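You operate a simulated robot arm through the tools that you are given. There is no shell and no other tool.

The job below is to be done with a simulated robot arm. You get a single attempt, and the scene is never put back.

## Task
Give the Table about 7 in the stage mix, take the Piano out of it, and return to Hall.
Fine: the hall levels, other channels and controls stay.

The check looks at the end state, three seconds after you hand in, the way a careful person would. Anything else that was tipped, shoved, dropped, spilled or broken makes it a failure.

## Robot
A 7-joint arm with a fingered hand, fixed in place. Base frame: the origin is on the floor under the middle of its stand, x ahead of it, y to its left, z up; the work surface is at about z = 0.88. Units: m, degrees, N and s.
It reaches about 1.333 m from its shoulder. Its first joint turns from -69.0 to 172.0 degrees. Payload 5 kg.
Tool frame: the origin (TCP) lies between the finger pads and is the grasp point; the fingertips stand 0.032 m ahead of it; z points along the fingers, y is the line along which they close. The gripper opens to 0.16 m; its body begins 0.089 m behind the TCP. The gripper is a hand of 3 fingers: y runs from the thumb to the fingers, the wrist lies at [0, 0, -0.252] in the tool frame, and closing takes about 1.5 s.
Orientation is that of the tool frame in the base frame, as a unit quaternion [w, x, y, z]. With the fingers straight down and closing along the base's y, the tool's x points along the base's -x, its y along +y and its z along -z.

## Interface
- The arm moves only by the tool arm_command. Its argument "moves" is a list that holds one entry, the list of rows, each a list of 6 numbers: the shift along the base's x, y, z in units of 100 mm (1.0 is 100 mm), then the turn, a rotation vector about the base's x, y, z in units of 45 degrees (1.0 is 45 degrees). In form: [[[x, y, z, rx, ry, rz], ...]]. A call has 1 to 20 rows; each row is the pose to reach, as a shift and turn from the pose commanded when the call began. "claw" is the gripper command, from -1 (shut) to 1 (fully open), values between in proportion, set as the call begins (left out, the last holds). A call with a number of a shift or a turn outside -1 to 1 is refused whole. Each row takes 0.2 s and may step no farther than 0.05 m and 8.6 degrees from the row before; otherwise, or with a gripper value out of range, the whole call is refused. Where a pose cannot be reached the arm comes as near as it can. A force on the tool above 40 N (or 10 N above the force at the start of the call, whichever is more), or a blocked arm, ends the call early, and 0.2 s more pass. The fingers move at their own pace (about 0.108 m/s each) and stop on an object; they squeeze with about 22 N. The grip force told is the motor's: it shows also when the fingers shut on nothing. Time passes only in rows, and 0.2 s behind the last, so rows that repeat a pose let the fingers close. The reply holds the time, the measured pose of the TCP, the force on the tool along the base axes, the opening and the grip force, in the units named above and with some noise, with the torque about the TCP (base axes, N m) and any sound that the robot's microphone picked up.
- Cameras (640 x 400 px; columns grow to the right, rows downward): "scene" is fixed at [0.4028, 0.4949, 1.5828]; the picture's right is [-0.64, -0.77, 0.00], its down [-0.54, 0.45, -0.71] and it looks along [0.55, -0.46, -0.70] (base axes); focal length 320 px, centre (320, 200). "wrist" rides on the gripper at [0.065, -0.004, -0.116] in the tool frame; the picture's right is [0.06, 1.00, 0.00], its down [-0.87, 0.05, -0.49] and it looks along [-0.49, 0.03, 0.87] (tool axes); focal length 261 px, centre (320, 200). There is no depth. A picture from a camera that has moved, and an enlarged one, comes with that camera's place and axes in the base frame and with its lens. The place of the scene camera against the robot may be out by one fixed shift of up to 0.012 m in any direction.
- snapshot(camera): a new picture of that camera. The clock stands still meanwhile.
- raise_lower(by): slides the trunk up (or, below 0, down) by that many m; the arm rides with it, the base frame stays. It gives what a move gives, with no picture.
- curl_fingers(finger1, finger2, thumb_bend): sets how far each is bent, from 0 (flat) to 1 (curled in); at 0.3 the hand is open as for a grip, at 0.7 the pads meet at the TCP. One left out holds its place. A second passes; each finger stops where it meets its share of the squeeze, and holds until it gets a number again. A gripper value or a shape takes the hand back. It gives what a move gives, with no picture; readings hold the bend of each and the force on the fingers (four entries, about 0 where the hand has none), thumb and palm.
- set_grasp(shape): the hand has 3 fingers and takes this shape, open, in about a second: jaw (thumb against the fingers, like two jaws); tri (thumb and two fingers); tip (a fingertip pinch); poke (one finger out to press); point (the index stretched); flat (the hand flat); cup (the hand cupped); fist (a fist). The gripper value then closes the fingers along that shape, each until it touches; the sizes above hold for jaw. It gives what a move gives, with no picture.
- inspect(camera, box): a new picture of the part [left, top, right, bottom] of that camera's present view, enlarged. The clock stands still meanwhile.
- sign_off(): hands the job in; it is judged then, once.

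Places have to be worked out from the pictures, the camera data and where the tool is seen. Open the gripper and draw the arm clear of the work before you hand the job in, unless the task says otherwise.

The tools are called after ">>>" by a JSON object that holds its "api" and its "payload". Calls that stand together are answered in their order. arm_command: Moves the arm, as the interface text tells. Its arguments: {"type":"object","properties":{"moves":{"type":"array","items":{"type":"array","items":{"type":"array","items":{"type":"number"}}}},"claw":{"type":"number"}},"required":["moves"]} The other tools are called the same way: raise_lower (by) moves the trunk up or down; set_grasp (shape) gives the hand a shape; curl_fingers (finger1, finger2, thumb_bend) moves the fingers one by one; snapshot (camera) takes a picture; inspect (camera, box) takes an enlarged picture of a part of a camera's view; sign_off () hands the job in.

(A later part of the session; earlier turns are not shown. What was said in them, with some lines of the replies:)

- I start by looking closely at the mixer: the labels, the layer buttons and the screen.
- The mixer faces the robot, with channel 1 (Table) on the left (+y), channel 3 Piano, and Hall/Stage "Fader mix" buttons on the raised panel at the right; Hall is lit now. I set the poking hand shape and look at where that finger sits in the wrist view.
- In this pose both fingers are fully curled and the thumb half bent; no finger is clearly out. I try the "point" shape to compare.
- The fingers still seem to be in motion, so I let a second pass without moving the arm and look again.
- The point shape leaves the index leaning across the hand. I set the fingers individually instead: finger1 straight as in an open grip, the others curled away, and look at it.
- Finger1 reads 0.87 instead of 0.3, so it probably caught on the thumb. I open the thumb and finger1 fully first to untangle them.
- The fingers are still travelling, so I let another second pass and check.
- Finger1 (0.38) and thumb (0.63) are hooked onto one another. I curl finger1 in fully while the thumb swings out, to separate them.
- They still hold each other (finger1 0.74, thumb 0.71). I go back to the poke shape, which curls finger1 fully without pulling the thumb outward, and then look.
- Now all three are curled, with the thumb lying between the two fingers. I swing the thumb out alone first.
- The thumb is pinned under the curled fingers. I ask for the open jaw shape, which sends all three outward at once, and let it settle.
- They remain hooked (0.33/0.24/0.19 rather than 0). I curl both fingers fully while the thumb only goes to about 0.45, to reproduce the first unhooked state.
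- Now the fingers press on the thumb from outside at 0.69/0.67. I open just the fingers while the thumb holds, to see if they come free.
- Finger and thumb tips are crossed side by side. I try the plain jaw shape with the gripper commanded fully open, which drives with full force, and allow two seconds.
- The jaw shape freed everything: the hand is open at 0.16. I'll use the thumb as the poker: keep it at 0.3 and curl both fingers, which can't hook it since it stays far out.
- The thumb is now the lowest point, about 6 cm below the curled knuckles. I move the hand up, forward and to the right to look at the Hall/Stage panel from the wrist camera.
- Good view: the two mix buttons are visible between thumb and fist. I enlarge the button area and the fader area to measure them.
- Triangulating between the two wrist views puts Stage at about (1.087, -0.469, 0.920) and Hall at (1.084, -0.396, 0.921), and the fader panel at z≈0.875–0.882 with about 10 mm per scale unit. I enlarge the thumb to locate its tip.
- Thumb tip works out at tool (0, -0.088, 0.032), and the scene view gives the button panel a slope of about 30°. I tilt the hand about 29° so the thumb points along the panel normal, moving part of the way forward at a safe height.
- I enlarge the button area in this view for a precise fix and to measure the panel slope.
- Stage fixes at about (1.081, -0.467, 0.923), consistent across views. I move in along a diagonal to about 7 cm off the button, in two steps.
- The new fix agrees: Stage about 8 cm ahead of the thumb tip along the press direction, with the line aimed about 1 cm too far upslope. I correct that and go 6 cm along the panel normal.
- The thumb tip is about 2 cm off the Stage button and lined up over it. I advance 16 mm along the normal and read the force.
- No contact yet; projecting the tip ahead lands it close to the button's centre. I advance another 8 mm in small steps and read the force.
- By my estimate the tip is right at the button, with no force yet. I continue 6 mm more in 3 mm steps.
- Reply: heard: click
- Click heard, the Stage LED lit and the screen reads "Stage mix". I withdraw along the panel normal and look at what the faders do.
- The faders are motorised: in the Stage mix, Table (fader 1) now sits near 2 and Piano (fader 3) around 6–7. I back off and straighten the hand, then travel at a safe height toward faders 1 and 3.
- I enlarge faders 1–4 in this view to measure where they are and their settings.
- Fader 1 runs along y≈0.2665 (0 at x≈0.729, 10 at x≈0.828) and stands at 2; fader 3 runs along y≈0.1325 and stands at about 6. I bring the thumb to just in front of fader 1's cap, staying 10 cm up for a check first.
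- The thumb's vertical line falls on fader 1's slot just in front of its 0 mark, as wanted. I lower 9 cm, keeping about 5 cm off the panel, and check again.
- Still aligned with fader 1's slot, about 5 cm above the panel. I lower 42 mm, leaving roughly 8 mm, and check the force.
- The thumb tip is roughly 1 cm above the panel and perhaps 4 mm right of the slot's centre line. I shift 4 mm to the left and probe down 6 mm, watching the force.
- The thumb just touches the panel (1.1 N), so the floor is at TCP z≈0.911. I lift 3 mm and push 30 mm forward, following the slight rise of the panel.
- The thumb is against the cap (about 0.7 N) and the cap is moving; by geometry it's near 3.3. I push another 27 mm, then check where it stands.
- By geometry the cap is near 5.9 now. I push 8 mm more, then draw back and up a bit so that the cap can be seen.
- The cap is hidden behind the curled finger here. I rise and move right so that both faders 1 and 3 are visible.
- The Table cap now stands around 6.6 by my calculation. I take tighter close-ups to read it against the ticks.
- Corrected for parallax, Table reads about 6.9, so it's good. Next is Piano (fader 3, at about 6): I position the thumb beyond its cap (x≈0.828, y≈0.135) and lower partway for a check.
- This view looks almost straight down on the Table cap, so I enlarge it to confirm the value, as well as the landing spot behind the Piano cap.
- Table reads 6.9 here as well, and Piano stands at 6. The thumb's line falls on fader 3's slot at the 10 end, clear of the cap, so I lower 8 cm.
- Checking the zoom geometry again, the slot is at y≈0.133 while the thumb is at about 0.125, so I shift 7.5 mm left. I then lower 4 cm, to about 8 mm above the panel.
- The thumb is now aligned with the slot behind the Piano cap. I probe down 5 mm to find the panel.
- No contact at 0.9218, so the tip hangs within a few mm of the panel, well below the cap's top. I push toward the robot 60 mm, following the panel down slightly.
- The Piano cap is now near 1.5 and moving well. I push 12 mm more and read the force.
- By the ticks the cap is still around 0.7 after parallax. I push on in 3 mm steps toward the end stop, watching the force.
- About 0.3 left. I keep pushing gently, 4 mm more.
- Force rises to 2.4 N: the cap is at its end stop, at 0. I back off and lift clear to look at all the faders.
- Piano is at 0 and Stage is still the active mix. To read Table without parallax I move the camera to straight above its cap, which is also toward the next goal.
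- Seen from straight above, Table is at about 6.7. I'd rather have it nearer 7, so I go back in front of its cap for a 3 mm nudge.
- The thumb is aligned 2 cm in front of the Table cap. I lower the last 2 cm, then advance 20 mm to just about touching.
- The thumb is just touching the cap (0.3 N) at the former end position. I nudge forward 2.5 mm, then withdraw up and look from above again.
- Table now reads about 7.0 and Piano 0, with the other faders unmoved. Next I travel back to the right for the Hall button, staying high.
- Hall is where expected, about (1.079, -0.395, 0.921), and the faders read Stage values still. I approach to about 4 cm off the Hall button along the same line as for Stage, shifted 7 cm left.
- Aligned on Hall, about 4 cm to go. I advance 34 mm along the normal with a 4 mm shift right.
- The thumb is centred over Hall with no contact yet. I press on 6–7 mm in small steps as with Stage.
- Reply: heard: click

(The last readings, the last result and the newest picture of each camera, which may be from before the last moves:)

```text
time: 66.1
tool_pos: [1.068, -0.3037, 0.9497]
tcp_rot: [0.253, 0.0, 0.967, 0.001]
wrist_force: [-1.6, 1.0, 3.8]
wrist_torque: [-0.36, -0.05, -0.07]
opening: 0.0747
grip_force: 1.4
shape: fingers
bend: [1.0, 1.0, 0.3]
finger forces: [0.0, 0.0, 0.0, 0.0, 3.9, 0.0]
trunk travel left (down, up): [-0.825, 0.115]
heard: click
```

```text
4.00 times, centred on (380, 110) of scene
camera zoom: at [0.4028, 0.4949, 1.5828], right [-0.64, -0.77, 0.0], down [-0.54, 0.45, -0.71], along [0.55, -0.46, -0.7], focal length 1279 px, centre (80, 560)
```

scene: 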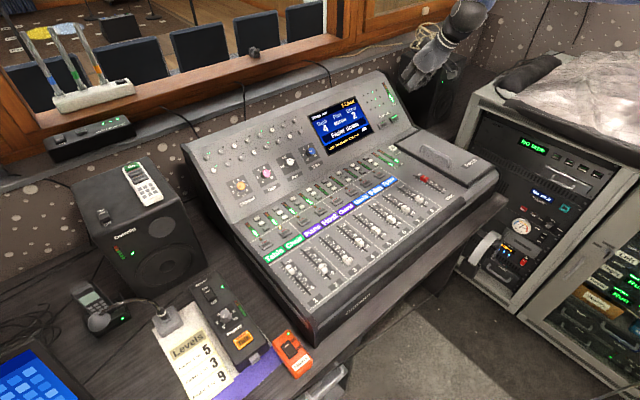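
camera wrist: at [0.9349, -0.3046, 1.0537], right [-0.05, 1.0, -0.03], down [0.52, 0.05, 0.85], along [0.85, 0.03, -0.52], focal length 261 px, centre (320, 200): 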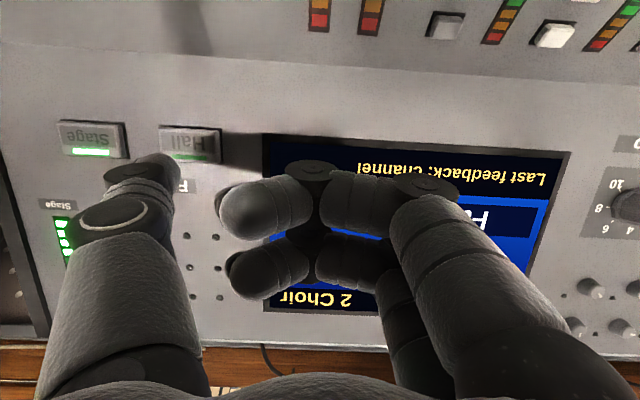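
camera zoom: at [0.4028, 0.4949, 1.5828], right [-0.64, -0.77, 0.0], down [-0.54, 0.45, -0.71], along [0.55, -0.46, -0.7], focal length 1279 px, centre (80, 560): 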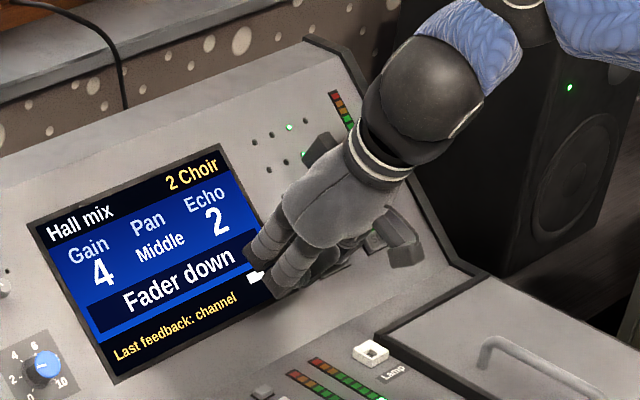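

Click heard and the screen reads "Hall mix" again. I withdraw along the normal and check that the faders go back to the hall levels.

>>> {"api": "arm_command", "payload": {"moves": [[[-0.1, 0, 0.17, 0, 0, 0], [-0.24, 0, 0.44, 0, 0, 0], [-0.44, 0, 0.79, 0, 0, 0], [-0.7, 0, 1.0, 0, 0, 0], [-1.0, 0, 1.0, 0, 0, 0]]]}}

>>> {"api": "arm_command", "payload": {"moves": [[[-0.2, 0.1, 0.2, 0, 0.13, 0], [-0.4, 0.2, 0.4, 0, 0.26, 0], [-0.6, 0.3, 0.6, 0, 0.39, 0], [-0.8, 0.4, 0.8, 0, 0.52, 0], [-1.0, 0.5, 1.0, 0, 0.65, 0]]]}}

>>> {"api": "snapshot", "payload": {"camera": "scene"}}

>>> {"api": "inspect", "payload": {"camera": "scene", "box": [240, 180, 440, 300]}}

>>> {"api": "inspect", "payload": {"camera": "scene", "box": [300, 70, 460, 170]}}

>>> {"api": "snapshot", "payload": {"camera": "wrist"}}

```text
time: 67.3
tool_pos: [0.9674, -0.3029, 1.0503]
tcp_rot: [0.254, 0.001, 0.967, 0.001]
wrist_force: [0.2, 0.1, -0.2]
wrist_torque: [0.01, 0.01, -0.05]
opening: 0.0746
grip_force: 0.0
shape: fingers
bend: [1.0, 1.0, 0.3]
finger forces: [0.0, 0.0, 0.0, 0.0, 0.1, 0.0]
trunk travel left (down, up): [-0.825, 0.115]
```

```text
time: 68.5
tool_pos: [0.87, -0.2556, 1.1506]
tcp_rot: [0.0, 0.001, 1.0, 0.0]
wrist_force: [-0.8, 0.4, -0.1]
wrist_torque: [-0.03, -0.02, -0.02]
opening: 0.0742
grip_force: 0.2
shape: fingers
bend: [1.0, 1.0, 0.3]
finger forces: [0.1, 0.1, 0.0, 0.0, 0.1, 0.0]
trunk travel left (down, up): [-0.825, 0.115]
```

```text
taken
```

scene: 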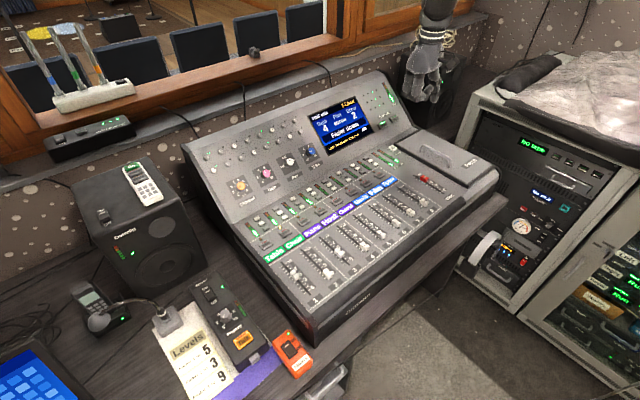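

```text
3.20 times, centred on (340, 240) of scene
camera zoom: at [0.4028, 0.4949, 1.5828], right [-0.64, -0.77, 0.0], down [-0.54, 0.45, -0.71], along [0.55, -0.46, -0.7], focal length 1023 px, centre (256, 72)
```

zoom: 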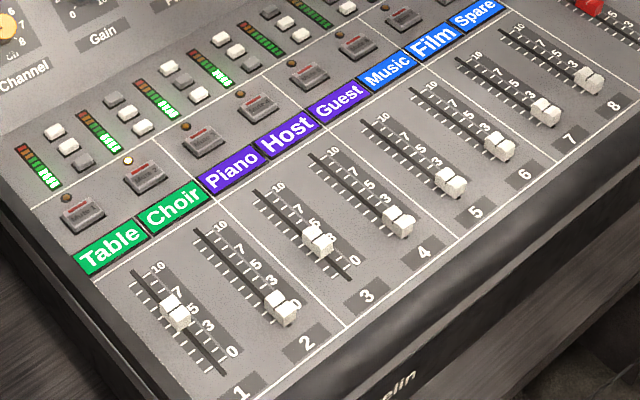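

```text
4.00 times, centred on (380, 120) of scene
camera zoom: at [0.4028, 0.4949, 1.5828], right [-0.64, -0.77, 0.0], down [-0.54, 0.45, -0.71], along [0.55, -0.46, -0.7], focal length 1279 px, centre (80, 520)
```

zoom: 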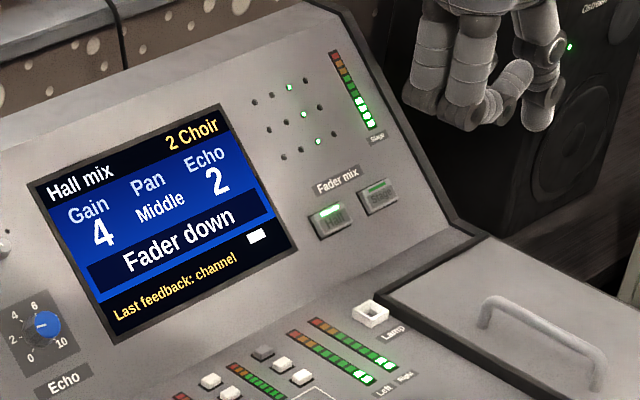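

```text
taken
camera wrist: at [0.8052, -0.2592, 1.266], right [-0.06, 1.0, 0.0], down [0.87, 0.05, 0.49], along [0.49, 0.03, -0.87], focal length 261 px, centre (320, 200)
```

wrist: 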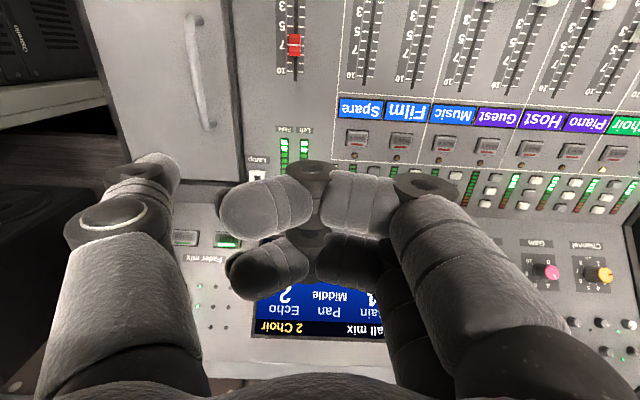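

Hall is active again, its LED lit, and the faders are back at their original hall positions. I draw the arm back from the mixer, then open the hand.

>>> {"api": "arm_command", "payload": {"moves": [[[-0.33, 0.1, 0.15, 0, 0, 0], [-0.66, 0.2, 0.3, 0, 0, 0], [-1.0, 0.3, 0.4, 0, 0, 0]]]}}

>>> {"api": "arm_command", "payload": {"moves": [[[-0.33, 0.1, 0.1, 0, 0, 0], [-0.66, 0.2, 0.2, 0, 0, 0], [-1.0, 0.3, 0.3, 0, 0, 0]]]}}

>>> {"api": "set_grasp", "payload": {"shape": "jaw"}}

>>> {"api": "arm_command", "payload": {"moves": [[[-0.3, 0, 0, 0, 0, 0], [-0.6, 0, 0, 0, 0, 0], [-0.9, 0, 0, 0, 0, 0], [-0.9, 0, 0, 0, 0, 0], [-0.9, 0, 0, 0, 0, 0]]], "claw": 1}}

>>> {"api": "snapshot", "payload": {"camera": "scene"}}

>>> {"api": "snapshot", "payload": {"camera": "wrist"}}

>>> {"api": "inspect", "payload": {"camera": "scene", "box": [180, 70, 460, 245]}}

>>> {"api": "inspect", "payload": {"camera": "scene", "box": [220, 160, 380, 260]}}

>>> {"api": "inspect", "payload": {"camera": "scene", "box": [250, 220, 410, 320]}}

```text
time: 69.3
tool_pos: [0.77, -0.2267, 1.1903]
tcp_rot: [0.0, 0.002, 1.0, 0.0]
wrist_force: [-0.6, -0.3, 0.0]
wrist_torque: [0.02, -0.05, 0.03]
opening: 0.0741
grip_force: 0.1
shape: fingers
bend: [1.0, 1.0, 0.3]
finger forces: [0.0, 0.1, 0.1, 0.0, 0.0, 0.1]
trunk travel left (down, up): [-0.825, 0.115]
```

```text
time: 70.1
tool_pos: [0.6681, -0.1951, 1.2193]
tcp_rot: [0.001, 0.001, 1.0, -0.001]
wrist_force: [0.0, -0.3, 0.5]
wrist_torque: [-0.04, -0.02, 0.02]
opening: 0.0741
grip_force: 0.0
shape: fingers
bend: [1.0, 1.0, 0.3]
finger forces: [0.0, 0.0, 0.0, 0.0, 0.0, 0.0]
trunk travel left (down, up): [-0.825, 0.115]
```

```text
time: 71.0
tool_pos: [0.6692, -0.1939, 1.2183]
tcp_rot: [-0.001, 0.0, 1.0, 0.0]
wrist_force: [0.7, 0.3, 0.5]
wrist_torque: [0.0, -0.02, 0.0]
opening: 0.1603
grip_force: 0.0
shape: jaw
bend: [0.3, 0.3, 0.3]
finger forces: [0.0, 0.1, 0.0, 0.1, 0.0, 0.1]
trunk travel left (down, up): [-0.825, 0.115]
```

```text
time: 72.2
tool_pos: [0.5806, -0.1926, 1.2168]
tcp_rot: [0.001, 0.001, 1.0, 0.0]
wrist_force: [0.3, -0.7, 0.7]
wrist_torque: [-0.02, 0.01, -0.04]
opening: 0.1598
grip_force: 0.1
shape: jaw
bend: [0.3, 0.3, 0.3]
finger forces: [0.0, 0.1, 0.0, 0.1, 0.0, 0.0]
trunk travel left (down, up): [-0.825, 0.115]
```

```text
taken
```

scene: 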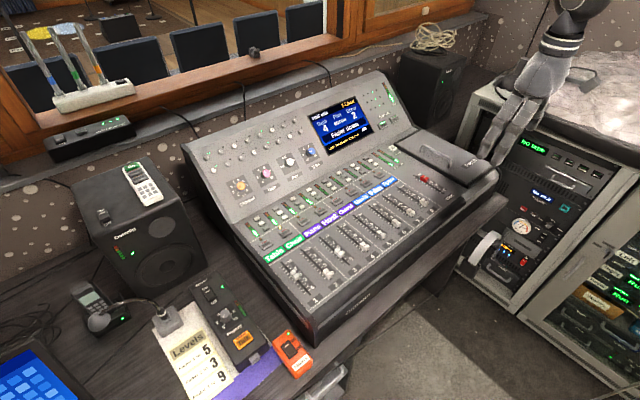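

```text
taken
camera wrist: at [0.515, -0.1974, 1.3329], right [-0.06, 1.0, 0.0], down [0.87, 0.05, 0.49], along [0.49, 0.03, -0.87], focal length 261 px, centre (320, 200)
```

wrist: 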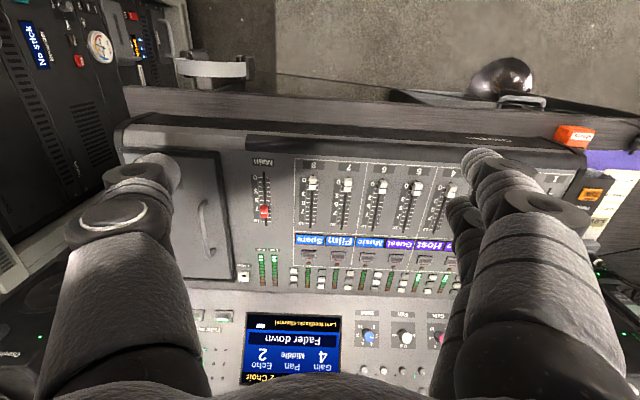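

```text
2.29 times, centred on (320, 158) of scene
camera zoom: at [0.4028, 0.4949, 1.5828], right [-0.64, -0.77, 0.0], down [-0.54, 0.45, -0.71], along [0.55, -0.46, -0.7], focal length 731 px, centre (320, 297)
```

zoom: 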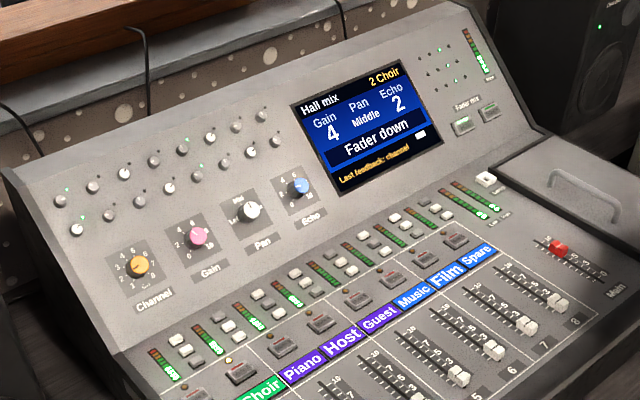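

```text
4.00 times, centred on (300, 210) of scene
camera zoom: at [0.4028, 0.4949, 1.5828], right [-0.64, -0.77, 0.0], down [-0.54, 0.45, -0.71], along [0.55, -0.46, -0.7], focal length 1279 px, centre (400, 160)
```

zoom: 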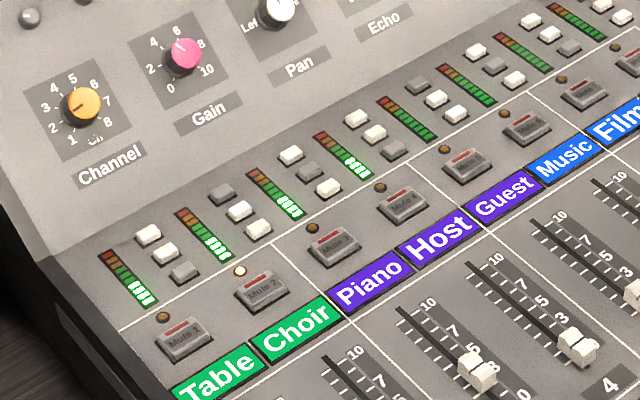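

```text
4.00 times, centred on (330, 270) of scene
camera zoom: at [0.4028, 0.4949, 1.5828], right [-0.64, -0.77, 0.0], down [-0.54, 0.45, -0.71], along [0.55, -0.46, -0.7], focal length 1279 px, centre (280, -80)
```

zoom: 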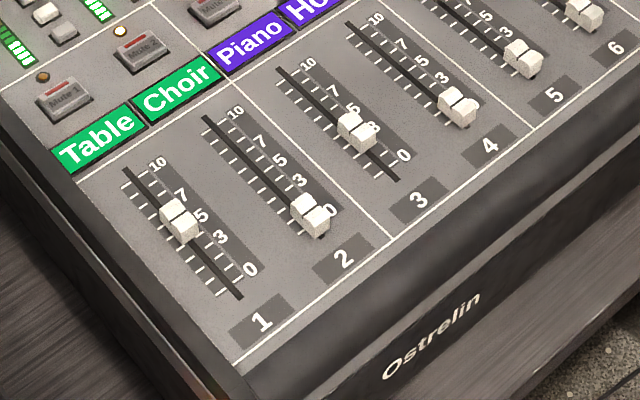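

The hall faders, mutes, knobs and screen match the first pictures. Stage was left with Table at about 7 and Piano at 0, Hall is selected, the hand is open and the arm is clear, so I hand in.

>>> {"api": "sign_off", "payload": {}}

```text
The job is handed in.
```

The job is done and handed in. In the stage mix the Table is at about 7 and the Piano is all the way down at 0, and the desk is back on Hall.

- **Table:** I pushed fader 1 up from 2. Seen from straight above it reads about 7.0.
- **Piano:** I pushed fader 3 down from 6 to its end stop at 0.
- **Hall:** After I pressed Hall, the screen showed "Hall mix" and the faders moved back to where they were at the start. The other channels' stage faders, the mutes, knobs and buttons look the same as in the first pictures.

I did not switch back to Stage after pressing Hall, so the stage settings were last seen just before that press. I saw nothing else moved or knocked. The hand is open and the arm is clear of the desk.
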